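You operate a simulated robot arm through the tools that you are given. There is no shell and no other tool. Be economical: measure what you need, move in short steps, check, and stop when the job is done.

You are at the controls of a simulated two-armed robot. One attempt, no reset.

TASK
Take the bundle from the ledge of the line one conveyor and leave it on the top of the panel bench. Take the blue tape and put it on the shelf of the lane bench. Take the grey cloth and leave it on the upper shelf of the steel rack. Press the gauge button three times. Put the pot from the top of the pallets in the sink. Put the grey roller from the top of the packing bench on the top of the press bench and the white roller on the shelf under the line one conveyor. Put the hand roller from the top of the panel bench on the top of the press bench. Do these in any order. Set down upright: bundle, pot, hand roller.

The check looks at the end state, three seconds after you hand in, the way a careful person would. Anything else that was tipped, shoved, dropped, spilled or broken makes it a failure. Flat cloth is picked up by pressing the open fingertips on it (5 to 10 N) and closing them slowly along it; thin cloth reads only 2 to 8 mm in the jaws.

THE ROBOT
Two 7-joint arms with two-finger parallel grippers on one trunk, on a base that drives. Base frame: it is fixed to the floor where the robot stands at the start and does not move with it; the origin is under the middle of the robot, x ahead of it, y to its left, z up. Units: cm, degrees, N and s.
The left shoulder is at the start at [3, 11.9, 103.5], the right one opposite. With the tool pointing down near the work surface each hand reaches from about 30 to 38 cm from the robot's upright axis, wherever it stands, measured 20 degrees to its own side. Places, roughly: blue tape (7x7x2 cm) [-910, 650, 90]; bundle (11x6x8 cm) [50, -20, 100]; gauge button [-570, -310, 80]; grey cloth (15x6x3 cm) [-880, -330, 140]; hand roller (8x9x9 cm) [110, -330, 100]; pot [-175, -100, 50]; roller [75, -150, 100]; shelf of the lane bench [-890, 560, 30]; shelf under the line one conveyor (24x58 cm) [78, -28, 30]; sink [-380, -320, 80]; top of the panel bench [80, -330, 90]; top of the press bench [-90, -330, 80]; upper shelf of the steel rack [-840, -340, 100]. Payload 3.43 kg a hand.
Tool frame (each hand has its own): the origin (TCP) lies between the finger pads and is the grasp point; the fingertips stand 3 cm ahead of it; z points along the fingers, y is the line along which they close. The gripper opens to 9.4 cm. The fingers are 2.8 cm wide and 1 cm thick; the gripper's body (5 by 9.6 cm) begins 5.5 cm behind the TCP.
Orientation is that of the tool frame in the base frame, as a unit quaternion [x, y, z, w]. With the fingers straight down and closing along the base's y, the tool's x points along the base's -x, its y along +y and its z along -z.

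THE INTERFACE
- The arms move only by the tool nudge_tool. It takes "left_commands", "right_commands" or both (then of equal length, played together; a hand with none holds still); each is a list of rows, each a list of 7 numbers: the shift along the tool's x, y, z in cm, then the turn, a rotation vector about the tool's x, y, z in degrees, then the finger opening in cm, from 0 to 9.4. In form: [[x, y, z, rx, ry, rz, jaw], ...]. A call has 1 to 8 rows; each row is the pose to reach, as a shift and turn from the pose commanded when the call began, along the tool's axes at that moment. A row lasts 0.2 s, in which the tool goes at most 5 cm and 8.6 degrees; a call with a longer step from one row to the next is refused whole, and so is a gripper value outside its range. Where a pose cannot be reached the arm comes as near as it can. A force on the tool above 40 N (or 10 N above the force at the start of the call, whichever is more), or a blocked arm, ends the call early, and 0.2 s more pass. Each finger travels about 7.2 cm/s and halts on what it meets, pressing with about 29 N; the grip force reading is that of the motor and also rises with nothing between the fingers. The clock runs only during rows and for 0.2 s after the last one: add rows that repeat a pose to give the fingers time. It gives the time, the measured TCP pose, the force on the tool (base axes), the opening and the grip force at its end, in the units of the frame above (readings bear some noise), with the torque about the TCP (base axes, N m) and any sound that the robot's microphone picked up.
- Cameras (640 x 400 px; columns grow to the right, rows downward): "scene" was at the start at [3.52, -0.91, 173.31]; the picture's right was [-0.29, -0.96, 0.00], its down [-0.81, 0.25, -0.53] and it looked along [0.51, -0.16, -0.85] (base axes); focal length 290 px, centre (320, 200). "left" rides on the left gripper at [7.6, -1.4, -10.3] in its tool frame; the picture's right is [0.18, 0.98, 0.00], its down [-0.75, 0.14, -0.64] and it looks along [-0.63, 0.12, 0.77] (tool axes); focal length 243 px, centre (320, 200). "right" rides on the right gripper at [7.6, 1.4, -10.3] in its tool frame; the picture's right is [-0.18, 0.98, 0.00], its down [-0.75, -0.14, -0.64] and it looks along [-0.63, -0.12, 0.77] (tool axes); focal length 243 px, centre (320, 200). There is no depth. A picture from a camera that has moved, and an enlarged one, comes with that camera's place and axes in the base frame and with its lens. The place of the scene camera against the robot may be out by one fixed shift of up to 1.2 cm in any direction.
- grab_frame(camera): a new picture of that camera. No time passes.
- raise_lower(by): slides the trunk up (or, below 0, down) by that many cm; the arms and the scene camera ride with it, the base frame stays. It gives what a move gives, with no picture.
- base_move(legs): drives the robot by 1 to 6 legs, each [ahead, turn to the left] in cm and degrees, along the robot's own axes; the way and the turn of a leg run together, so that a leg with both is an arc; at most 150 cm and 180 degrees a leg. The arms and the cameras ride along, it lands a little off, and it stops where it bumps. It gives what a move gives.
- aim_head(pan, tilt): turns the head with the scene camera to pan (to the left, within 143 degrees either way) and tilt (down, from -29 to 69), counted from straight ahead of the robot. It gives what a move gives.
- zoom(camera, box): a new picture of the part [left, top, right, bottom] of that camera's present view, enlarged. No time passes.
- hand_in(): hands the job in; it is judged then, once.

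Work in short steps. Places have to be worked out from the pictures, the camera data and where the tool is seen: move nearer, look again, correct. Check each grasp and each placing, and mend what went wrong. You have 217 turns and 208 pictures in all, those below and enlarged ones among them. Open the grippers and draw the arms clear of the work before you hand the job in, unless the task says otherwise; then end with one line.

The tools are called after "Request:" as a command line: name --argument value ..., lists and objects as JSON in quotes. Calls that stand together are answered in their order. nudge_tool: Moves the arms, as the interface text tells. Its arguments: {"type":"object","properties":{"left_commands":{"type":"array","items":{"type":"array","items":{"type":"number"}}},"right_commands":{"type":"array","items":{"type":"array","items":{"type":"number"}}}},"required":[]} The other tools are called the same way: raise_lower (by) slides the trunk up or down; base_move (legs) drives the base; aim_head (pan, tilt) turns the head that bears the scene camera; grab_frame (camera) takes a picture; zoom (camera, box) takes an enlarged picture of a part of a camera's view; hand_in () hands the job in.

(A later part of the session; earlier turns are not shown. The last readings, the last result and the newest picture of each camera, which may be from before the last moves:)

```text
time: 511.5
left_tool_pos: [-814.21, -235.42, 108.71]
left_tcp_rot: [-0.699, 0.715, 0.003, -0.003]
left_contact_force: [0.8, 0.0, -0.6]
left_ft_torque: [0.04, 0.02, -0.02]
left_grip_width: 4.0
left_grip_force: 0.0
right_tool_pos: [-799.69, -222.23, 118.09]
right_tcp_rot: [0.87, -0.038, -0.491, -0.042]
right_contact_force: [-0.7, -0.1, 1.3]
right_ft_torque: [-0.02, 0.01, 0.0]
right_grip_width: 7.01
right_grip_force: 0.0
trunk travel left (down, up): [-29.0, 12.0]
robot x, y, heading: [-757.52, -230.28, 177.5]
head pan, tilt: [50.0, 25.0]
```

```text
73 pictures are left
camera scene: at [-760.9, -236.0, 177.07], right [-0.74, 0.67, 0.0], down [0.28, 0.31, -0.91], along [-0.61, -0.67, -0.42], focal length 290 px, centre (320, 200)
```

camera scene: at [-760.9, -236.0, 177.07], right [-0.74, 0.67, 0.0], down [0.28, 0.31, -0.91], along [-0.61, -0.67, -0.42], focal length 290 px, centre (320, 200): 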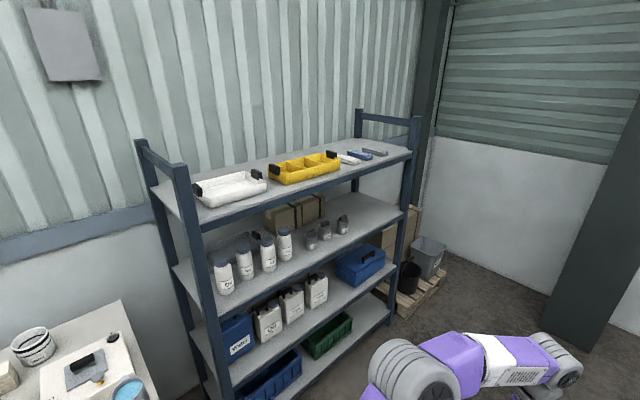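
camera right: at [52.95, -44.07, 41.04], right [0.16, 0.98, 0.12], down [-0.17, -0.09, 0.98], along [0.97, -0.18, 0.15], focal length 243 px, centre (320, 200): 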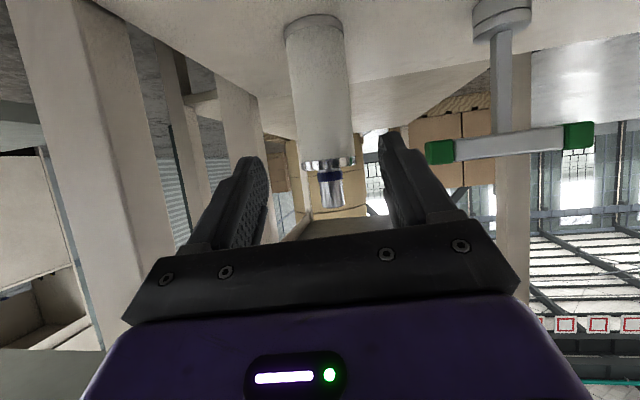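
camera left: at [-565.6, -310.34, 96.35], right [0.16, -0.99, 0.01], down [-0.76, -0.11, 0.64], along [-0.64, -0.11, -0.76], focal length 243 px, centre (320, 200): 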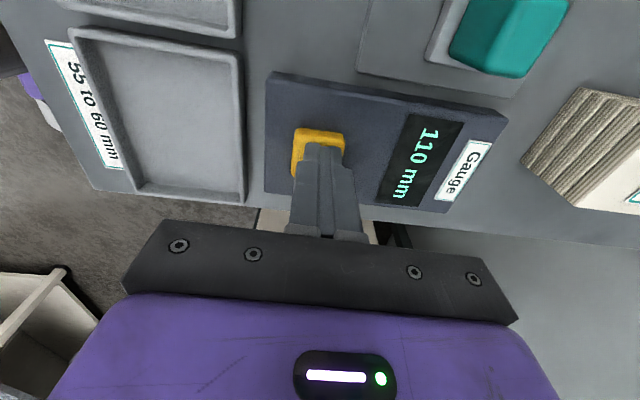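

The rack's top shelf (z≈138) carries folded cloths at its west end; the shelf below (z≈100) is the "upper shelf". Zoom on both.

Request:
zoom --camera "scene" --box '[260, 120, 440, 260]'

Request:
base_move --legs '[[0, 2], [115, 0], [0, 90]]'

Request:
aim_head --pan 0 --tilt 30

Request:
grab_frame --camera "scene"

```text
2.86 times, centred on (350, 190) of scene
camera zoom: at [-760.9, -236.0, 177.07], right [-0.74, 0.67, 0.0], down [0.28, 0.31, -0.91], along [-0.61, -0.67, -0.42], focal length 828 px, centre (234, 229)
```

zoom: 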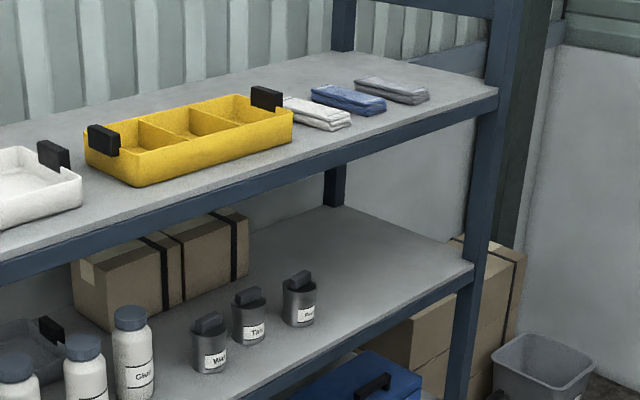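

```text
time: 521.5
left_tool_pos: [-865.11, -286.35, 108.78]
left_tcp_rot: [1.0, 0.004, 0.0, 0.003]
left_contact_force: [-0.1, -0.8, 0.2]
left_ft_torque: [0.02, -0.02, -0.01]
left_grip_width: 3.99
left_grip_force: 0.0
right_tool_pos: [-878.45, -272.25, 118.13]
right_tcp_rot: [0.634, 0.596, -0.373, 0.322]
right_contact_force: [0.7, 0.1, 0.8]
right_ft_torque: [-0.01, 0.0, 0.03]
right_grip_width: 7.01
right_grip_force: 0.0
trunk travel left (down, up): [-29.0, 12.0]
robot x, y, heading: [-871.73, -230.47, -90.6]
head pan, tilt: [50.0, 25.0]
```

```text
time: 522.6
left_tool_pos: [-865.15, -286.31, 108.67]
left_tcp_rot: [1.0, 0.003, 0.0, 0.003]
left_contact_force: [-0.1, 0.7, -0.4]
left_ft_torque: [-0.01, 0.01, 0.01]
left_grip_width: 4.01
left_grip_force: 0.1
right_tool_pos: [-878.49, -272.26, 118.08]
right_tcp_rot: [0.634, 0.596, -0.373, 0.321]
right_contact_force: [0.3, 0.2, -0.4]
right_ft_torque: [0.02, 0.02, -0.02]
right_grip_width: 7.02
right_grip_force: 0.1
trunk travel left (down, up): [-29.0, 12.0]
robot x, y, heading: [-871.83, -229.95, -90.8]
head pan, tilt: [0.0, 30.0]
```

```text
71 pictures are left
camera scene: at [-872.0, -234.92, 176.28], right [-1.0, 0.01, 0.0], down [0.01, 0.5, -0.87], along [-0.01, -0.87, -0.5], focal length 290 px, centre (320, 200)
```

scene: 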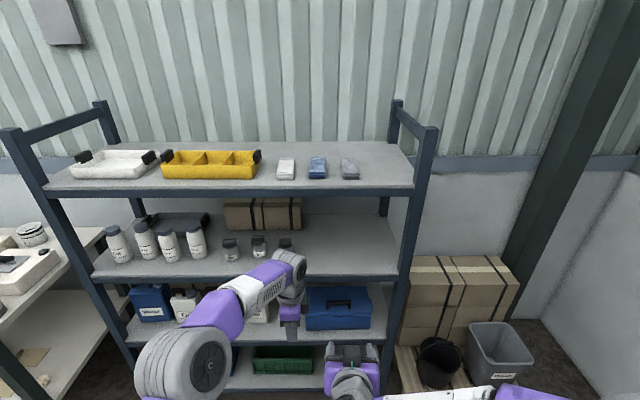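

Grey cloth: centre ≈(-882.5,-321), lying lengthwise in y on z≈138. I'll use the right hand (tilted), so I tuck the left hand back and raise the trunk.

Request:
nudge_tool --left_commands '[[2, -4, 0, 0, 0, 0, 4], [4, -8, 0, 0, 0, 0, 4], [6, -12, 0, 0, 0, 0, 4], [8, -16, 0, 0, 0, 0, 4], [10, -20, 0, 0, 0, 0, 4], [12, -24, 0, 0, 0, 0, 4], [14, -27, 0, 0, 0, 0, 4]]'

Request:
raise_lower --by 12

Request:
nudge_tool --right_commands '[[-2.6, -1, -1.5, 0, 0, 0, 8], [-5.2, -2, -3, 0, 0, 0, 9], [-7.8, -3, -4.6, 0, 0, 0, 9], [-10.3, -4, -6.1, 0, 0, 0, 9], [-12, -4, -7.1, 0, 0, 0, 9], [-12, -4, -7.1, 0, 0, 0, 9]]'

Request:
grab_frame --camera "right"

Request:
grab_frame --camera "scene"

```text
time: 524.2
left_tool_pos: [-851.5, -259.23, 108.57]
left_tcp_rot: [1.0, 0.004, 0.0, 0.004]
left_contact_force: [-0.8, 1.0, -0.1]
left_ft_torque: [0.02, 0.0, -0.01]
left_grip_width: 4.0
left_grip_force: 0.1
right_tool_pos: [-878.51, -272.18, 118.06]
right_tcp_rot: [0.634, 0.596, -0.373, 0.322]
right_contact_force: [0.0, 0.2, 0.5]
right_ft_torque: [0.03, -0.01, 0.0]
right_grip_width: 7.01
right_grip_force: 0.0
trunk travel left (down, up): [-29.0, 12.0]
robot x, y, heading: [-871.99, -229.96, -90.7]
head pan, tilt: [0.0, 30.0]
```

```text
time: 525.8
left_tool_pos: [-851.41, -259.48, 120.64]
left_tcp_rot: [1.0, 0.004, 0.0, 0.002]
left_contact_force: [0.2, 0.2, -0.5]
left_ft_torque: [0.02, 0.0, -0.03]
left_grip_width: 3.99
left_grip_force: 0.1
right_tool_pos: [-878.74, -272.24, 129.96]
right_tcp_rot: [0.634, 0.596, -0.373, 0.321]
right_contact_force: [-0.1, -0.2, 0.2]
right_ft_torque: [0.0, -0.01, -0.03]
right_grip_width: 7.0
right_grip_force: 0.0
trunk travel left (down, up): [-41.0, 0.0]
robot x, y, heading: [-872.17, -230.2, -90.5]
head pan, tilt: [0.0, 30.0]
```

```text
time: 527.1
left_tool_pos: [-851.43, -259.28, 120.67]
left_tcp_rot: [1.0, 0.003, 0.0, 0.004]
left_contact_force: [-0.9, -0.1, -1.0]
left_ft_torque: [-0.01, 0.03, 0.0]
left_grip_width: 4.01
left_grip_force: 0.1
right_tool_pos: [-881.87, -272.06, 144.15]
right_tcp_rot: [0.634, 0.596, -0.373, 0.321]
right_contact_force: [0.7, 0.9, 0.5]
right_ft_torque: [0.0, -0.01, 0.0]
right_grip_width: 9.01
right_grip_force: 0.1
trunk travel left (down, up): [-41.0, 0.0]
robot x, y, heading: [-872.01, -230.14, -90.6]
head pan, tilt: [0.0, 30.0]
```

```text
70 pictures are left
camera right: at [-879.47, -259.54, 143.0], right [0.98, -0.18, 0.12], down [-0.09, 0.17, 0.98], along [-0.19, -0.97, 0.15], focal length 243 px, centre (320, 200)
```

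right: 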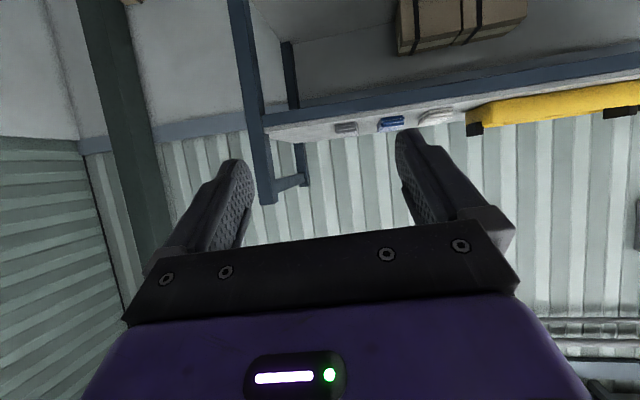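

```text
69 pictures are left
camera scene: at [-872.02, -234.91, 188.27], right [-1.0, 0.01, 0.0], down [0.01, 0.5, -0.87], along [-0.01, -0.87, -0.5], focal length 290 px, centre (320, 200)
```

scene: 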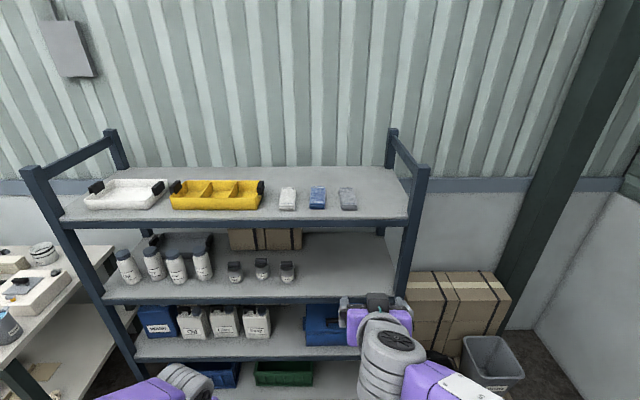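

Cloth lies at x≈-883, y≈-320..-334, shelf z≈135. I drive 40 cm ahead with the hand high and look again.

Request:
base_move --legs '[[40, 0]]'

Request:
grab_frame --camera "right"

Request:
grab_frame --camera "scene"

```text
time: 529.6
left_tool_pos: [-852.18, -298.87, 120.76]
left_tcp_rot: [1.0, 0.001, 0.0, 0.004]
left_contact_force: [0.1, -0.5, -0.3]
left_ft_torque: [0.01, 0.0, -0.02]
left_grip_width: 4.01
left_grip_force: 0.0
right_tool_pos: [-882.81, -311.56, 144.23]
right_tcp_rot: [0.636, 0.594, -0.374, 0.321]
right_contact_force: [0.0, 0.1, 0.8]
right_ft_torque: [-0.02, 0.02, 0.02]
right_grip_width: 8.99
right_grip_force: 0.0
trunk travel left (down, up): [-41.0, 0.0]
robot x, y, heading: [-872.32, -268.99, -91.1]
head pan, tilt: [0.0, 30.0]
```

```text
68 pictures are left
camera right: at [-880.15, -298.87, 142.99], right [0.98, -0.18, 0.12], down [-0.09, 0.17, 0.98], along [-0.2, -0.97, 0.15], focal length 243 px, centre (320, 200)
```

right: 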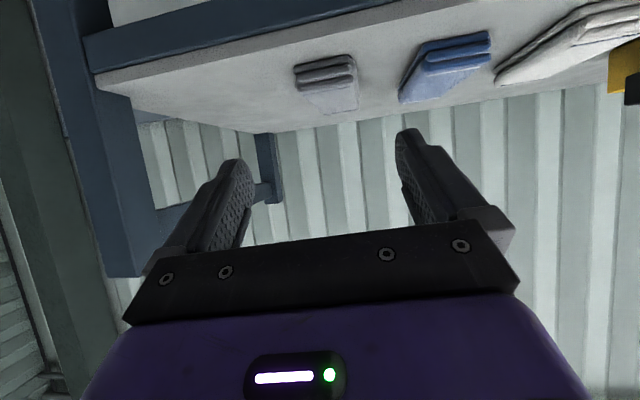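

```text
67 pictures are left
camera scene: at [-872.6, -274.28, 188.27], right [-1.0, 0.02, 0.0], down [0.01, 0.5, -0.87], along [-0.01, -0.87, -0.5], focal length 290 px, centre (320, 200)
```

scene: 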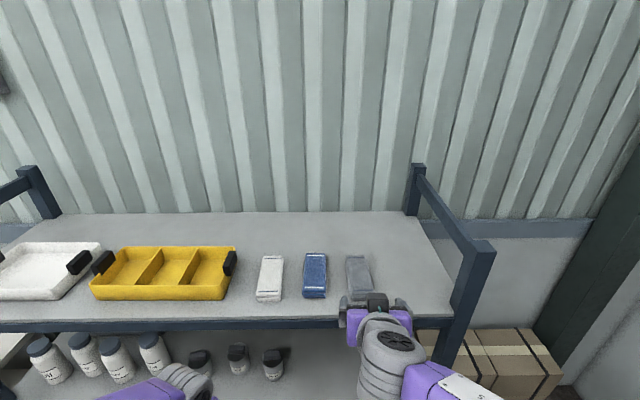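

Cloth front end at y≈-324, shelf ≈133.4. I pitch the tool down by 15° so the camera clears the shelf edge, and move over the cloth.

Request:
nudge_tool --right_commands '[[0, 0, 0, 0, 7.5, 0, 9], [0, 0, 0, 0, 15, 0, 9], [-1, 0.3, 4, 0, 15, 0, 9], [-2, 0.6, 8, 0, 15, 0, 9], [-3, 0.9, 12, 0, 15, 0, 9], [-3.9, 1, 16, 0, 15, 0, 9], [-3.9, 1, 16, 0, 15, 0, 9]]'

Request:
grab_frame --camera "right"

Request:
grab_frame --camera "scene"

```text
time: 531.2
left_tool_pos: [-852.19, -298.72, 120.59]
left_tcp_rot: [1.0, 0.002, 0.0, 0.003]
left_contact_force: [-0.2, -0.3, 0.1]
left_ft_torque: [-0.02, -0.01, 0.0]
left_grip_width: 3.99
left_grip_force: 0.2
right_tool_pos: [-883.34, -327.2, 139.45]
right_tcp_rot: [0.678, 0.632, -0.288, 0.242]
right_contact_force: [-0.6, -0.2, -0.5]
right_ft_torque: [0.0, -0.01, -0.01]
right_grip_width: 9.01
right_grip_force: 0.0
trunk travel left (down, up): [-41.0, 0.0]
robot x, y, heading: [-872.49, -269.42, -90.8]
head pan, tilt: [0.0, 30.0]
```

```text
66 pictures are left
camera right: at [-880.68, -314.69, 141.41], right [0.97, -0.22, 0.09], down [-0.11, -0.08, 0.99], along [-0.21, -0.97, -0.11], focal length 243 px, centre (320, 200)
```

right: 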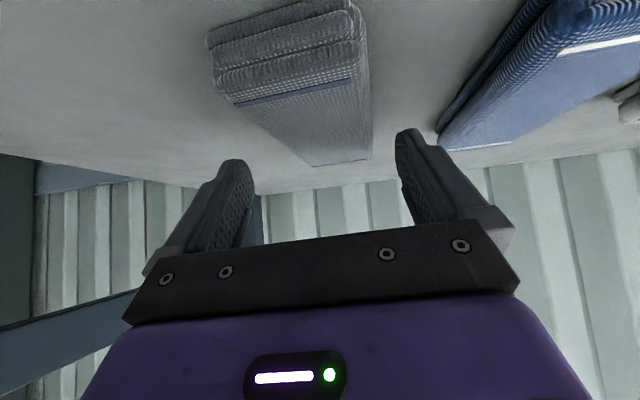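

```text
65 pictures are left
camera scene: at [-872.61, -274.13, 188.28], right [-1.0, 0.02, 0.0], down [0.01, 0.5, -0.87], along [-0.01, -0.87, -0.5], focal length 290 px, centre (320, 200)
```

scene: 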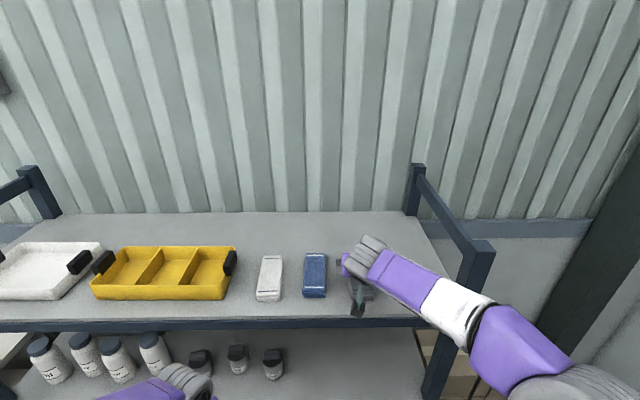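

The cloth is centred between the fingers (x -885.4..-880.6, y -323..-333). I lower about 2.6 cm slowly.

Request:
nudge_tool --right_commands '[[0.7, 0.2, 0.7, 0, 0, 0, 9], [1.1, 0.2, 1.1, 0, 0, 0, 9], [1.5, 0.2, 1.5, 0, 0, 0, 9], [1.8, 0.2, 1.87, 0, 0, 0, 9], [1.8, 0.2, 1.87, 0, 0, 0, 9]]'

Request:
grab_frame --camera "right"

```text
time: 532.4
left_tool_pos: [-852.14, -298.89, 120.67]
left_tcp_rot: [1.0, 0.001, -0.001, 0.004]
left_contact_force: [-0.2, -0.3, 0.1]
left_ft_torque: [-0.01, 0.0, 0.0]
left_grip_width: 4.01
left_grip_force: 0.1
right_tool_pos: [-883.2, -327.12, 137.18]
right_tcp_rot: [0.678, 0.629, -0.291, 0.246]
right_contact_force: [-1.7, -2.8, 27.2]
right_ft_torque: [-0.52, -1.2, -0.16]
right_grip_width: 8.91
right_grip_force: 0.1
trunk travel left (down, up): [-41.0, 0.0]
robot x, y, heading: [-872.53, -269.23, -91.0]
head pan, tilt: [0.0, 30.0]
```

```text
64 pictures are left
camera right: at [-880.47, -314.66, 139.2], right [0.97, -0.22, 0.1], down [-0.12, -0.07, 0.99], along [-0.21, -0.97, -0.1], focal length 243 px, centre (320, 200)
```

right: 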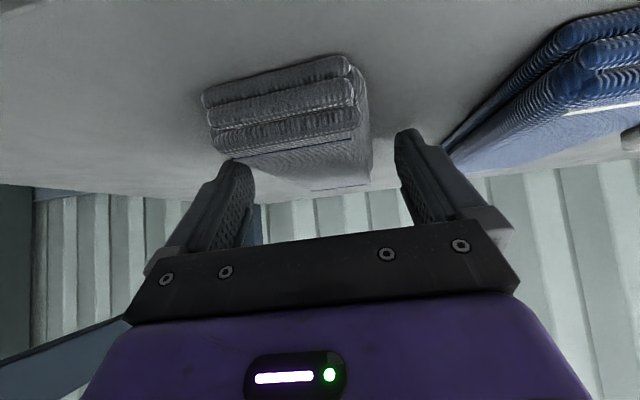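

The fingertips touch the shelf on both sides of the cloth. I ease up 0.3 cm and close slowly.

Request:
nudge_tool --right_commands '[[-0.2, 0, -0.2, 0, 0, 0, 8.5], [-0.2, 0, -0.2, 0, 0, 0, 7.5], [-0.2, 0, -0.2, 0, 0, 0, 6.5], [-0.2, 0, -0.2, 0, 0, 0, 5.5], [-0.2, 0, -0.2, 0, 0, 0, 4.5], [-0.2, 0, -0.2, 0, 0, 0, 3.5], [-0.2, 0, -0.2, 0, 0, 0, 2.5], [-0.2, 0, -0.2, 0, 0, 0, 2]]'

Request:
grab_frame --camera "right"

```text
time: 534.2
left_tool_pos: [-851.73, -298.73, 120.62]
left_tcp_rot: [1.0, 0.001, -0.001, 0.004]
left_contact_force: [-0.4, -0.1, 0.2]
left_ft_torque: [0.01, -0.01, 0.03]
left_grip_width: 4.01
left_grip_force: 0.1
right_tool_pos: [-882.6, -326.96, 137.18]
right_tcp_rot: [0.676, 0.633, -0.288, 0.244]
right_contact_force: [15.7, 1.0, 18.0]
right_ft_torque: [-0.28, -1.09, 0.23]
right_grip_width: 6.16
right_grip_force: 29.0
trunk travel left (down, up): [-41.0, 0.0]
robot x, y, heading: [-872.59, -269.59, -91.1]
head pan, tilt: [0.0, 30.0]
```

```text
63 pictures are left
camera right: at [-879.97, -314.6, 139.26], right [0.97, -0.21, 0.09], down [-0.11, -0.08, 0.99], along [-0.2, -0.97, -0.1], focal length 243 px, centre (320, 200)
```

right: 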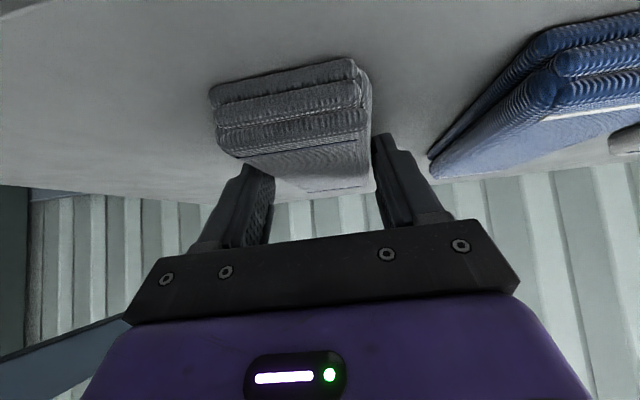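

It grips the folded cloth at 6.2 cm. Lift slowly and check.

Request:
nudge_tool --right_commands '[[-0.7, 0, -0.7, 0, 0, 0, 2], [-1.4, 0, -1.4, 0, 0, 0, 2], [-2.8, 0, -2.9, 0, 0, 0, 2], [-4.2, 0, -4.3, 0, 0, 0, 2], [-4.2, 0, -4.3, 0, 0, 0, 2]]'

Request:
grab_frame --camera "right"

Request:
grab_frame --camera "scene"

```text
time: 535.4
left_tool_pos: [-852.21, -298.93, 120.6]
left_tcp_rot: [1.0, 0.002, -0.001, 0.003]
left_contact_force: [0.0, 0.6, 0.3]
left_ft_torque: [-0.02, 0.02, 0.03]
left_grip_width: 4.0
left_grip_force: 0.0
right_tool_pos: [-883.06, -327.29, 143.04]
right_tcp_rot: [0.678, 0.632, -0.287, 0.24]
right_contact_force: [0.4, 0.8, 0.1]
right_ft_torque: [0.04, 0.01, 0.01]
right_grip_width: 6.12
right_grip_force: 28.8
trunk travel left (down, up): [-41.0, 0.0]
robot x, y, heading: [-872.37, -269.36, -91.1]
head pan, tilt: [0.0, 30.0]
```

```text
62 pictures are left
camera right: at [-880.23, -314.9, 145.11], right [0.97, -0.22, 0.09], down [-0.11, -0.09, 0.99], along [-0.21, -0.97, -0.11], focal length 243 px, centre (320, 200)
```

right: 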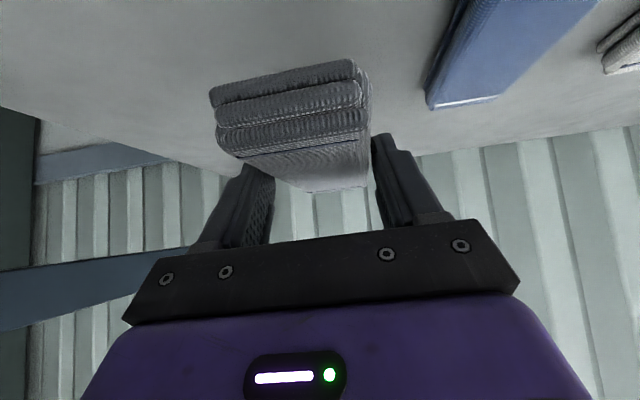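

```text
61 pictures are left
camera scene: at [-872.57, -274.31, 188.27], right [-1.0, 0.02, 0.0], down [0.01, 0.5, -0.87], along [-0.01, -0.87, -0.5], focal length 290 px, centre (320, 200)
```

scene: 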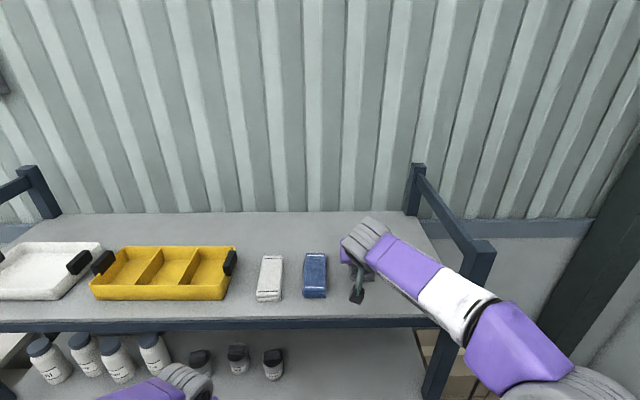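

Cloth held flat. I back out 30 cm, lower the trunk 34 cm and look at the second shelf's free west part.

Request:
base_move --legs '[[-30, 0]]'

Request:
raise_lower --by -34

Request:
grab_frame --camera "scene"

Request:
grab_frame --camera "right"

```text
time: 537.5
left_tool_pos: [-851.56, -268.98, 120.61]
left_tcp_rot: [1.0, 0.002, 0.0, 0.002]
left_contact_force: [0.3, -0.8, -0.3]
left_ft_torque: [0.02, -0.01, 0.01]
left_grip_width: 3.98
left_grip_force: 0.1
right_tool_pos: [-882.37, -297.55, 142.94]
right_tcp_rot: [0.679, 0.632, -0.288, 0.24]
right_contact_force: [0.8, 0.0, -0.9]
right_ft_torque: [0.0, 0.0, -0.01]
right_grip_width: 6.12
right_grip_force: 29.3
trunk travel left (down, up): [-41.0, 0.0]
robot x, y, heading: [-871.8, -239.83, -91.0]
head pan, tilt: [0.0, 30.0]
```

```text
time: 540.8
left_tool_pos: [-851.58, -268.88, 86.54]
left_tcp_rot: [1.0, 0.002, 0.0, 0.004]
left_contact_force: [0.2, 0.6, 0.0]
left_ft_torque: [0.01, 0.03, -0.02]
left_grip_width: 4.01
left_grip_force: 0.0
right_tool_pos: [-882.43, -297.48, 109.0]
right_tcp_rot: [0.678, 0.632, -0.287, 0.241]
right_contact_force: [0.3, 0.4, -0.5]
right_ft_torque: [0.01, 0.01, -0.01]
right_grip_width: 6.13
right_grip_force: 28.6
trunk travel left (down, up): [-7.0, 34.0]
robot x, y, heading: [-872.17, -239.18, -90.8]
head pan, tilt: [0.0, 30.0]
```

```text
60 pictures are left
camera scene: at [-872.11, -244.4, 154.28], right [-1.0, 0.02, 0.0], down [0.01, 0.5, -0.87], along [-0.01, -0.87, -0.5], focal length 290 px, centre (320, 200)
```

scene: 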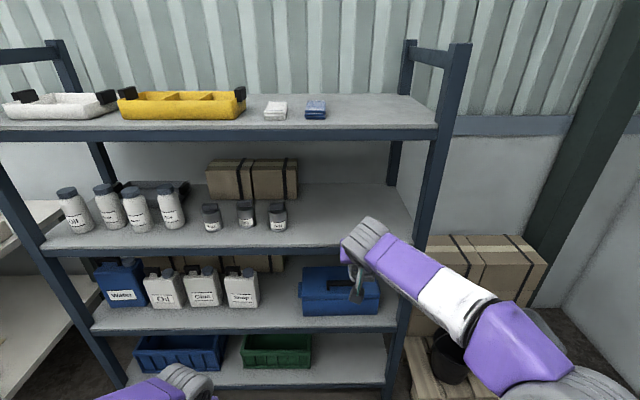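

```text
59 pictures are left
camera right: at [-879.71, -285.02, 111.1], right [0.97, -0.22, 0.09], down [-0.11, -0.09, 0.99], along [-0.21, -0.97, -0.11], focal length 243 px, centre (320, 200)
```

right: 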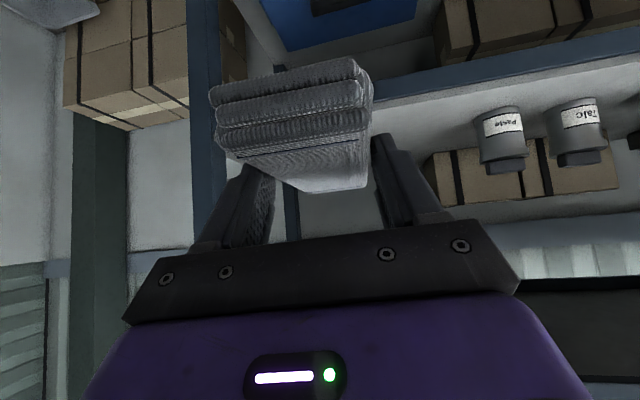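

Free area below is clear (bottles at x>-861). I lower 3 cm more and drive in 27 cm.

Request:
raise_lower --by -3.5

Request:
base_move --legs '[[27, 0]]'

Request:
grab_frame --camera "scene"

Request:
grab_frame --camera "right"

```text
time: 541.6
left_tool_pos: [-851.64, -268.82, 83.15]
left_tcp_rot: [1.0, 0.002, -0.001, 0.002]
left_contact_force: [0.3, 0.1, -0.1]
left_ft_torque: [-0.02, -0.01, 0.0]
left_grip_width: 4.0
left_grip_force: 0.0
right_tool_pos: [-882.45, -297.44, 105.48]
right_tcp_rot: [0.678, 0.632, -0.288, 0.242]
right_contact_force: [-0.3, -0.2, -0.1]
right_ft_torque: [0.0, 0.02, 0.02]
right_grip_width: 6.11
right_grip_force: 29.4
trunk travel left (down, up): [-3.5, 37.5]
robot x, y, heading: [-871.93, -239.59, -90.9]
head pan, tilt: [0.0, 30.0]
```

```text
time: 543.5
left_tool_pos: [-851.75, -295.65, 83.12]
left_tcp_rot: [1.0, 0.004, 0.0, 0.003]
left_contact_force: [0.1, 0.3, 0.3]
left_ft_torque: [0.0, 0.01, -0.02]
left_grip_width: 4.0
left_grip_force: 0.1
right_tool_pos: [-882.48, -324.36, 105.46]
right_tcp_rot: [0.677, 0.634, -0.286, 0.241]
right_contact_force: [0.3, 0.4, -1.4]
right_ft_torque: [0.02, 0.0, -0.01]
right_grip_width: 6.12
right_grip_force: 29.1
trunk travel left (down, up): [-3.5, 37.5]
robot x, y, heading: [-872.34, -265.87, -90.4]
head pan, tilt: [0.0, 30.0]
```

```text
58 pictures are left
camera scene: at [-872.43, -271.29, 150.76], right [-1.0, 0.01, 0.0], down [0.01, 0.5, -0.87], along [-0.01, -0.87, -0.5], focal length 290 px, centre (320, 200)
```

scene: 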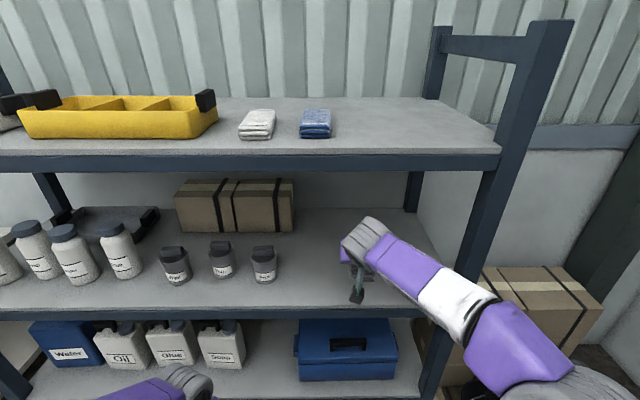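

```text
57 pictures are left
camera right: at [-879.84, -311.92, 107.56], right [0.97, -0.21, 0.09], down [-0.11, -0.09, 0.99], along [-0.2, -0.97, -0.11], focal length 243 px, centre (320, 200)
```

right: 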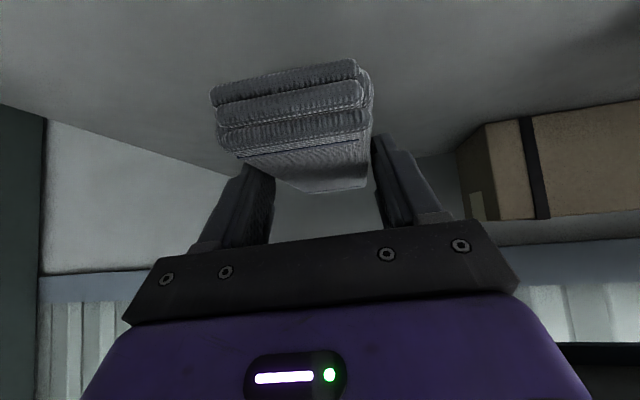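

Well inside over the free part. I lower 3 cm by trunk, then by arm until contact.

Request:
raise_lower --by -3

Request:
nudge_tool --right_commands '[[0.35, 0, 0.36, 0, 0, 0, 2], [0.7, 0, 0.72, 0, 0, 0, 2], [1.05, 0, 1.08, 0, 0, 0, 2], [1.3, 0, 1.35, 0, 0, 0, 2]]'

Request:
grab_frame --camera "right"

```text
time: 544.2
left_tool_pos: [-851.87, -295.68, 80.15]
left_tcp_rot: [1.0, 0.004, -0.001, 0.002]
left_contact_force: [0.2, -0.3, -0.5]
left_ft_torque: [0.0, -0.02, 0.02]
left_grip_width: 4.0
left_grip_force: 0.1
right_tool_pos: [-882.36, -324.43, 102.44]
right_tcp_rot: [0.677, 0.634, -0.287, 0.242]
right_contact_force: [0.5, 0.0, -0.7]
right_ft_torque: [0.0, -0.01, 0.0]
right_grip_width: 6.11
right_grip_force: 28.9
trunk travel left (down, up): [-0.5, 40.5]
robot x, y, heading: [-872.34, -266.31, -90.3]
head pan, tilt: [0.0, 30.0]
```

```text
time: 545.2
left_tool_pos: [-851.88, -295.74, 80.22]
left_tcp_rot: [1.0, 0.004, -0.001, 0.003]
left_contact_force: [0.0, -0.6, 0.2]
left_ft_torque: [0.02, 0.02, 0.04]
left_grip_width: 3.99
left_grip_force: 0.1
right_tool_pos: [-882.45, -324.39, 100.55]
right_tcp_rot: [0.677, 0.633, -0.287, 0.242]
right_contact_force: [0.0, -0.3, -0.4]
right_ft_torque: [0.03, 0.0, -0.03]
right_grip_width: 6.13
right_grip_force: 29.2
trunk travel left (down, up): [-0.5, 40.5]
robot x, y, heading: [-872.53, -266.53, -90.6]
head pan, tilt: [0.0, 30.0]
```

```text
56 pictures are left
camera right: at [-879.87, -311.93, 102.72], right [0.97, -0.21, 0.09], down [-0.11, -0.09, 0.99], along [-0.2, -0.97, -0.11], focal length 243 px, centre (320, 200)
```

right: 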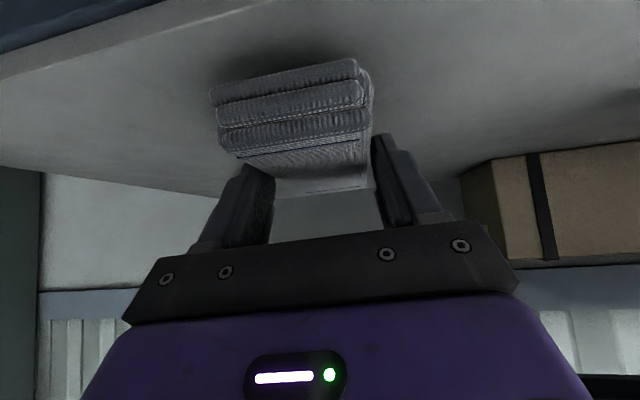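

Close to the shelf; a bit further down.

Request:
nudge_tool --right_commands '[[0.35, 0, 0.36, 0, 0, 0, 2], [0.7, 0, 0.72, 0, 0, 0, 2], [0.95, 0, 0.98, 0, 0, 0, 2], [1.2, 0, 1.22, 0, 0, 0, 2], [1.4, 0, 1.44, 0, 0, 0, 2]]'

Request:
grab_frame --camera "right"

```text
time: 546.5
left_tool_pos: [-851.84, -295.48, 80.15]
left_tcp_rot: [1.0, 0.004, 0.0, 0.003]
left_contact_force: [0.5, -0.2, 0.0]
left_ft_torque: [0.0, 0.02, 0.01]
left_grip_width: 3.97
left_grip_force: 0.0
right_tool_pos: [-882.58, -324.34, 99.12]
right_tcp_rot: [0.676, 0.631, -0.29, 0.247]
right_contact_force: [-1.9, -4.5, 26.7]
right_ft_torque: [0.48, -0.48, -0.01]
right_grip_width: 6.12
right_grip_force: 28.8
trunk travel left (down, up): [-0.5, 40.5]
robot x, y, heading: [-872.14, -266.57, -90.7]
head pan, tilt: [0.0, 30.0]
```

```text
55 pictures are left
camera right: at [-879.94, -311.84, 101.16], right [0.97, -0.21, 0.1], down [-0.12, -0.07, 0.99], along [-0.2, -0.97, -0.1], focal length 243 px, centre (320, 200)
```

right: 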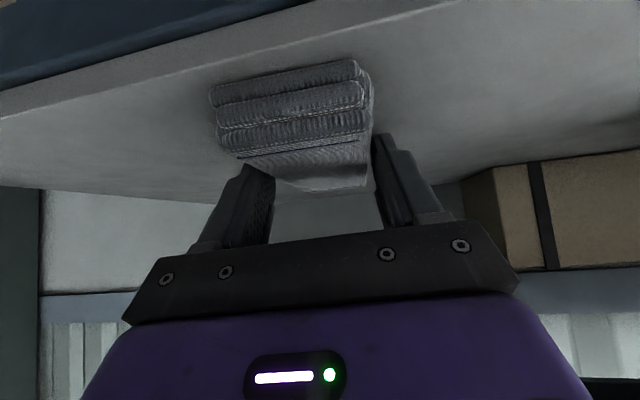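

Contact with the shelf. I ease, open, and withdraw upward and back.

Request:
nudge_tool --right_commands '[[-0.2, 0, -0.2, 0, 0, 0, 6.2], [-0.2, 0, -0.2, 0, 0, 0, 7.5], [-0.2, 0, -0.2, 0, 0, 0, 8.8], [-0.2, 0, -0.2, 0, 0, 0, 9.2], [-1.8, 0, -1.8, 0, 0, 0, 9.2], [-3.5, 0, -3.6, 0, 0, 0, 9.2], [-3.5, 0, -6.5, 0, 0, 0, 9.2]]'

Request:
base_move --legs '[[-32, 0]]'

Request:
grab_frame --camera "scene"

```text
time: 548.0
left_tool_pos: [-851.93, -295.59, 80.17]
left_tcp_rot: [1.0, 0.005, 0.0, 0.003]
left_contact_force: [-0.4, -0.2, 0.7]
left_ft_torque: [0.02, -0.01, -0.02]
left_grip_width: 4.01
left_grip_force: 0.0
right_tool_pos: [-882.1, -322.32, 105.66]
right_tcp_rot: [0.676, 0.634, -0.287, 0.242]
right_contact_force: [0.0, 0.0, -0.2]
right_ft_torque: [-0.03, 0.0, -0.02]
right_grip_width: 9.19
right_grip_force: 0.1
trunk travel left (down, up): [-0.5, 40.5]
robot x, y, heading: [-872.18, -266.29, -90.9]
head pan, tilt: [0.0, 30.0]
```

```text
time: 550.2
left_tool_pos: [-851.51, -263.45, 80.16]
left_tcp_rot: [1.0, 0.004, 0.0, 0.004]
left_contact_force: [0.2, -0.4, 0.7]
left_ft_torque: [-0.04, -0.01, -0.01]
left_grip_width: 3.97
left_grip_force: 0.1
right_tool_pos: [-881.94, -290.18, 105.77]
right_tcp_rot: [0.677, 0.633, -0.288, 0.242]
right_contact_force: [0.6, -0.4, 0.2]
right_ft_torque: [0.04, -0.01, 0.0]
right_grip_width: 9.2
right_grip_force: 0.1
trunk travel left (down, up): [-0.5, 40.5]
robot x, y, heading: [-871.8, -234.33, -90.7]
head pan, tilt: [0.0, 30.0]
```

```text
54 pictures are left
camera scene: at [-872.08, -239.07, 147.77], right [-1.0, 0.01, 0.0], down [0.01, 0.5, -0.87], along [-0.01, -0.87, -0.5], focal length 290 px, centre (320, 200)
```

scene: 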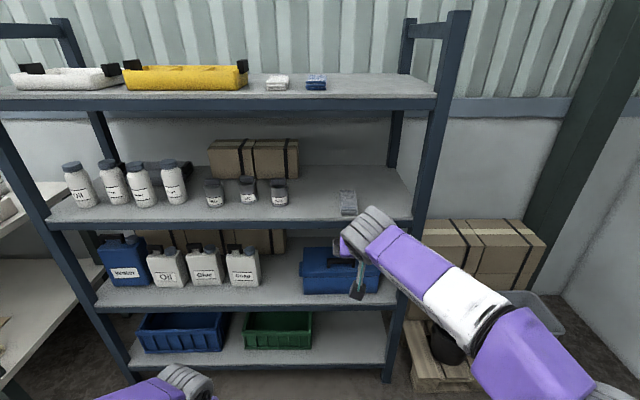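

The grey cloth lies on the shelf. Last: the blue tape far to the north. I raise the trunk, turn north and survey.

Request:
raise_lower --by 30

Request:
base_move --legs '[[0, -90]]'

Request:
aim_head --pan -75 --tilt 15

Request:
grab_frame --camera "scene"

Request:
aim_head --pan -135 --tilt 15

Request:
grab_frame --camera "scene"

```text
time: 553.2
left_tool_pos: [-851.53, -263.53, 110.07]
left_tcp_rot: [1.0, 0.003, 0.0, 0.002]
left_contact_force: [0.3, -0.3, -1.0]
left_ft_torque: [-0.01, 0.01, 0.02]
left_grip_width: 4.02
left_grip_force: 0.1
right_tool_pos: [-882.0, -290.35, 135.62]
right_tcp_rot: [0.678, 0.633, -0.287, 0.241]
right_contact_force: [0.2, -0.2, -0.3]
right_ft_torque: [0.04, 0.02, 0.01]
right_grip_width: 9.18
right_grip_force: 0.0
trunk travel left (down, up): [-30.5, 10.5]
robot x, y, heading: [-871.76, -234.09, -91.1]
head pan, tilt: [0.0, 30.0]
```

```text
time: 557.5
left_tool_pos: [-902.21, -253.14, 110.1]
left_tcp_rot: [-0.693, 0.72, 0.002, -0.002]
left_contact_force: [0.4, 0.3, -0.1]
left_ft_torque: [-0.02, -0.02, -0.03]
left_grip_width: 3.99
left_grip_force: 0.1
right_tool_pos: [-927.48, -221.68, 135.7]
right_tcp_rot: [0.926, -0.053, -0.371, -0.041]
right_contact_force: [-0.3, 0.1, -0.1]
right_ft_torque: [-0.01, 0.05, 0.03]
right_grip_width: 9.21
right_grip_force: 0.0
trunk travel left (down, up): [-30.5, 10.5]
robot x, y, heading: [-871.92, -234.41, 176.6]
head pan, tilt: [0.0, 30.0]
```

```text
time: 559.0
left_tool_pos: [-902.14, -253.26, 110.0]
left_tcp_rot: [-0.693, 0.721, 0.001, -0.002]
left_contact_force: [-0.1, 0.2, 0.4]
left_ft_torque: [0.02, 0.0, 0.03]
left_grip_width: 3.98
left_grip_force: 0.1
right_tool_pos: [-927.46, -221.67, 135.73]
right_tcp_rot: [0.926, -0.052, -0.372, -0.041]
right_contact_force: [0.1, 0.5, 0.4]
right_ft_torque: [0.0, 0.0, -0.04]
right_grip_width: 9.19
right_grip_force: 0.1
trunk travel left (down, up): [-30.5, 10.5]
robot x, y, heading: [-871.79, -234.05, 176.7]
head pan, tilt: [-75.0, 15.0]
```

```text
53 pictures are left
camera scene: at [-870.92, -224.11, 180.19], right [0.98, 0.2, 0.0], down [0.05, -0.25, -0.97], along [-0.2, 0.95, -0.26], focal length 290 px, centre (320, 200)
```

scene: 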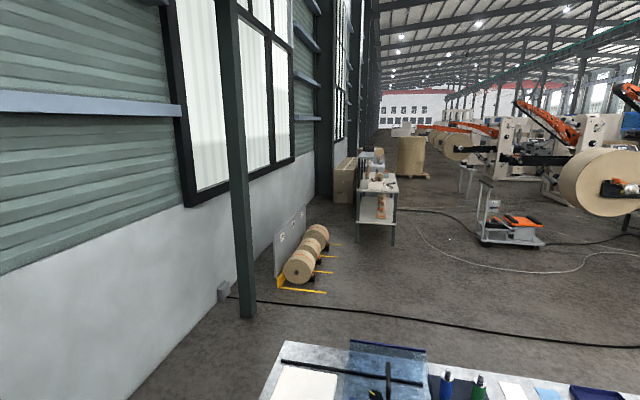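

```text
time: 560.3
left_tool_pos: [-902.25, -253.31, 110.12]
left_tcp_rot: [-0.693, 0.721, 0.002, -0.002]
left_contact_force: [-0.3, -0.1, -0.6]
left_ft_torque: [0.01, -0.01, 0.01]
left_grip_width: 3.97
left_grip_force: 0.0
right_tool_pos: [-927.61, -221.71, 135.81]
right_tcp_rot: [0.926, -0.052, -0.372, -0.041]
right_contact_force: [0.4, -0.2, -1.5]
right_ft_torque: [-0.01, 0.02, 0.03]
right_grip_width: 9.2
right_grip_force: 0.0
trunk travel left (down, up): [-30.5, 10.5]
robot x, y, heading: [-871.75, -233.75, 176.7]
head pan, tilt: [-135.0, 15.0]
```

```text
52 pictures are left
camera scene: at [-862.05, -227.03, 180.19], right [0.67, -0.75, 0.0], down [-0.19, -0.17, -0.97], along [0.72, 0.64, -0.26], focal length 290 px, centre (320, 200)
```

scene: 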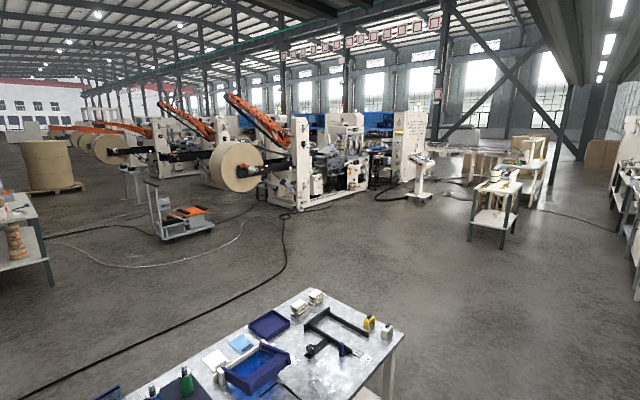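

The table ahead spans x -920..-750, y -185..-125, so I pass it on the east side: reverse east, turn north, and drive toward the bench rows.

Request:
base_move --legs '[[-130, 0], [-40, 0], [0, -87], [130, 0], [130, 0], [110, 0]]'

Request:
aim_head --pan 15 --tilt 15

Request:
grab_frame --camera "scene"

```text
time: 575.6
left_tool_pos: [-725.77, -155.91, 110.05]
left_tcp_rot: [-0.023, 1.0, 0.001, 0.0]
left_contact_force: [-0.1, 0.1, 0.4]
left_ft_torque: [-0.07, 0.0, 0.0]
left_grip_width: 4.02
left_grip_force: 0.0
right_tool_pos: [-696.61, -127.87, 135.6]
right_tcp_rot: [-0.647, 0.665, 0.246, 0.281]
right_contact_force: [0.4, 0.1, -0.1]
right_ft_torque: [-0.03, 0.01, 0.04]
right_grip_width: 9.2
right_grip_force: 0.0
trunk travel left (down, up): [-30.5, 10.5]
robot x, y, heading: [-703.75, -184.87, 91.7]
head pan, tilt: [-135.0, 15.0]
stopped in leg 4: the robot was blocked; the commanded pose is now the measured one
```

```text
time: 578.0
left_tool_pos: [-725.83, -156.39, 110.06]
left_tcp_rot: [-0.023, 1.0, 0.003, 0.0]
left_contact_force: [0.0, 0.3, 0.2]
left_ft_torque: [-0.01, 0.01, 0.01]
left_grip_width: 4.01
left_grip_force: 0.0
right_tool_pos: [-696.61, -128.43, 135.76]
right_tcp_rot: [-0.646, 0.664, 0.249, 0.282]
right_contact_force: [-0.6, -0.4, 0.8]
right_ft_torque: [0.0, 0.01, 0.01]
right_grip_width: 9.2
right_grip_force: 0.0
trunk travel left (down, up): [-30.5, 10.5]
robot x, y, heading: [-704.24, -184.89, 91.6]
head pan, tilt: [15.0, 15.0]
```

```text
51 pictures are left
camera scene: at [-706.9, -177.87, 180.19], right [0.96, 0.29, 0.0], down [0.07, -0.25, -0.97], along [-0.28, 0.93, -0.26], focal length 290 px, centre (320, 200)
```

scene: 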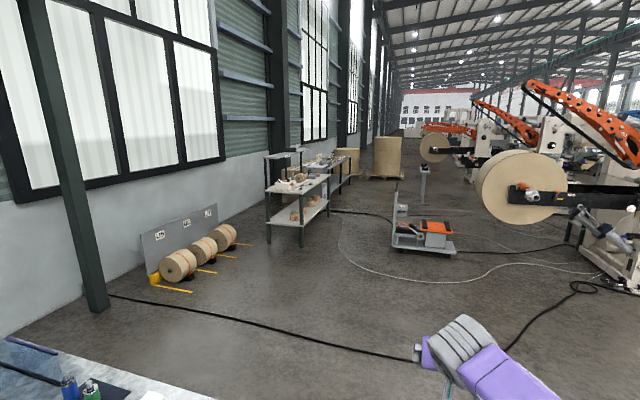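

Blocked — the base probably met the table's corner. I back off and look at the table.

Request:
base_move --legs '[[-14, 0]]'

Request:
aim_head --pan 60 --tilt 40

Request:
grab_frame --camera "scene"

```text
time: 579.3
left_tool_pos: [-725.46, -170.06, 110.05]
left_tcp_rot: [-0.024, 1.0, 0.003, 0.0]
left_contact_force: [0.0, -0.7, 0.2]
left_ft_torque: [0.01, -0.02, -0.03]
left_grip_width: 4.01
left_grip_force: 0.0
right_tool_pos: [-696.21, -142.0, 135.75]
right_tcp_rot: [-0.646, 0.664, 0.249, 0.283]
right_contact_force: [1.1, -0.5, -0.3]
right_ft_torque: [-0.01, -0.06, 0.01]
right_grip_width: 9.21
right_grip_force: 0.1
trunk travel left (down, up): [-30.5, 10.5]
robot x, y, heading: [-703.68, -198.43, 91.6]
head pan, tilt: [15.0, 15.0]
```

```text
time: 580.4
left_tool_pos: [-725.49, -169.96, 110.15]
left_tcp_rot: [-0.024, 1.0, 0.003, 0.0]
left_contact_force: [-0.8, 0.9, -0.4]
left_ft_torque: [-0.01, 0.01, 0.01]
left_grip_width: 4.02
left_grip_force: 0.1
right_tool_pos: [-696.32, -142.07, 135.74]
right_tcp_rot: [-0.647, 0.664, 0.249, 0.282]
right_contact_force: [0.4, -0.1, 0.4]
right_ft_torque: [0.03, 0.01, -0.01]
right_grip_width: 9.2
right_grip_force: 0.1
trunk travel left (down, up): [-30.5, 10.5]
robot x, y, heading: [-703.66, -198.14, 91.7]
head pan, tilt: [60.0, 40.0]
```

```text
50 pictures are left
camera scene: at [-711.31, -196.39, 176.24], right [0.47, 0.88, 0.0], down [0.57, -0.3, -0.77], along [-0.67, 0.36, -0.64], focal length 290 px, centre (320, 200)
```

scene: 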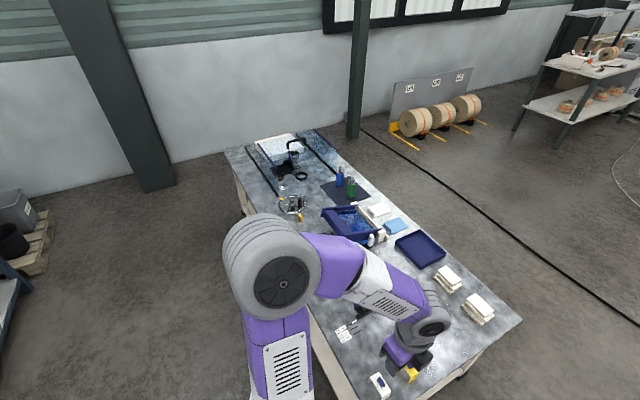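

Table's east edge is nearer x≈-720; its items look undisturbed. I back away, shift 60 cm east and drive north past it.

Request:
base_move --legs '[[-14, 0], [0, -91], [55, 0], [0, 90], [130, 0], [130, 0]]'

Request:
aim_head --pan 20 --tilt 15

Request:
grab_frame --camera "scene"

```text
time: 604.5
left_tool_pos: [-665.99, 78.53, 110.1]
left_tcp_rot: [0.002, 1.0, 0.004, 0.0]
left_contact_force: [-0.3, -0.4, 0.2]
left_ft_torque: [0.0, 0.0, 0.0]
left_grip_width: 4.0
left_grip_force: 0.0
right_tool_pos: [-635.44, 104.9, 135.73]
right_tcp_rot: [-0.629, 0.681, 0.24, 0.288]
right_contact_force: [0.6, 0.5, 0.1]
right_ft_torque: [0.01, -0.01, 0.0]
right_grip_width: 9.21
right_grip_force: 0.1
trunk travel left (down, up): [-30.5, 10.5]
robot x, y, heading: [-645.44, 48.92, 88.5]
head pan, tilt: [60.0, 40.0]
```

```text
time: 605.6
left_tool_pos: [-666.0, 78.54, 110.11]
left_tcp_rot: [0.003, 1.0, 0.004, 0.001]
left_contact_force: [0.8, 0.4, -0.2]
left_ft_torque: [0.01, 0.0, 0.0]
left_grip_width: 4.0
left_grip_force: 0.0
right_tool_pos: [-635.45, 104.89, 135.78]
right_tcp_rot: [-0.629, 0.681, 0.241, 0.289]
right_contact_force: [-0.2, -0.2, -0.3]
right_ft_torque: [0.01, 0.03, 0.02]
right_grip_width: 9.2
right_grip_force: 0.0
trunk travel left (down, up): [-30.5, 10.5]
robot x, y, heading: [-645.8, 48.87, 88.6]
head pan, tilt: [20.0, 15.0]
```

```text
49 pictures are left
camera scene: at [-649.04, 55.88, 180.18], right [0.95, 0.32, 0.0], down [0.08, -0.25, -0.97], along [-0.31, 0.91, -0.26], focal length 290 px, centre (320, 200)
```

scene: 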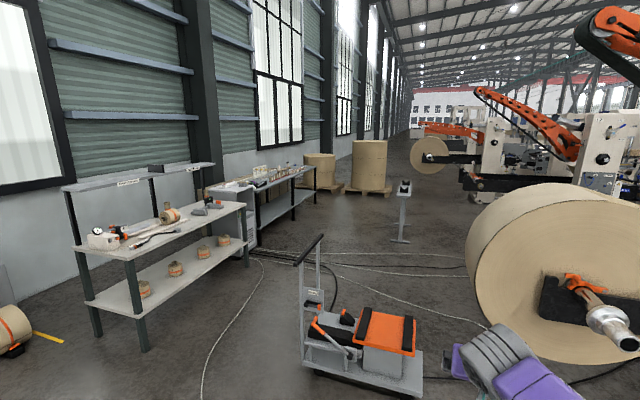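

The lane bench with goods is the second one (y≈408–690, front x≈-849). I drive between the cart and the first bench, northward.

Request:
base_move --legs '[[0, 49], [90, 0], [88, 0], [0, -47], [130, 0], [130, 0]]'

Request:
aim_head --pan 30 --tilt 25

Request:
grab_frame --camera "scene"

```text
time: 631.2
left_tool_pos: [-793.71, 459.25, 110.14]
left_tcp_rot: [-0.003, 1.0, 0.004, 0.0]
left_contact_force: [-0.5, 0.1, 0.4]
left_ft_torque: [0.0, -0.02, 0.03]
left_grip_width: 4.0
left_grip_force: 0.0
right_tool_pos: [-763.62, 485.96, 135.82]
right_tcp_rot: [-0.633, 0.676, 0.243, 0.288]
right_contact_force: [-0.1, 0.3, -0.2]
right_ft_torque: [-0.05, -0.01, -0.02]
right_grip_width: 9.21
right_grip_force: 0.1
trunk travel left (down, up): [-30.5, 10.5]
robot x, y, heading: [-773.81, 429.86, 89.3]
head pan, tilt: [20.0, 15.0]
```

```text
time: 632.0
left_tool_pos: [-793.74, 459.29, 110.02]
left_tcp_rot: [-0.004, 1.0, 0.004, 0.0]
left_contact_force: [-0.7, 0.3, 0.8]
left_ft_torque: [0.01, 0.0, -0.02]
left_grip_width: 4.0
left_grip_force: 0.1
right_tool_pos: [-763.47, 486.1, 135.76]
right_tcp_rot: [-0.634, 0.676, 0.244, 0.286]
right_contact_force: [-0.9, 0.0, 0.2]
right_ft_torque: [0.0, 0.01, 0.02]
right_grip_width: 9.19
right_grip_force: 0.0
trunk travel left (down, up): [-30.5, 10.5]
robot x, y, heading: [-773.45, 429.86, 89.5]
head pan, tilt: [30.0, 25.0]
```

```text
48 pictures are left
camera scene: at [-777.94, 436.06, 178.57], right [0.87, 0.49, 0.0], down [0.21, -0.37, -0.91], along [-0.45, 0.79, -0.42], focal length 290 px, centre (320, 200)
```

scene: 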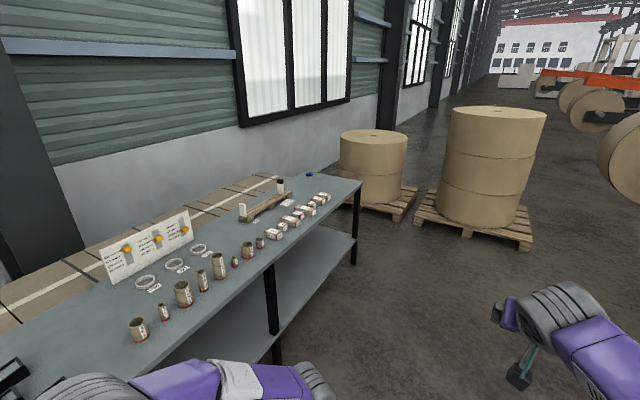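

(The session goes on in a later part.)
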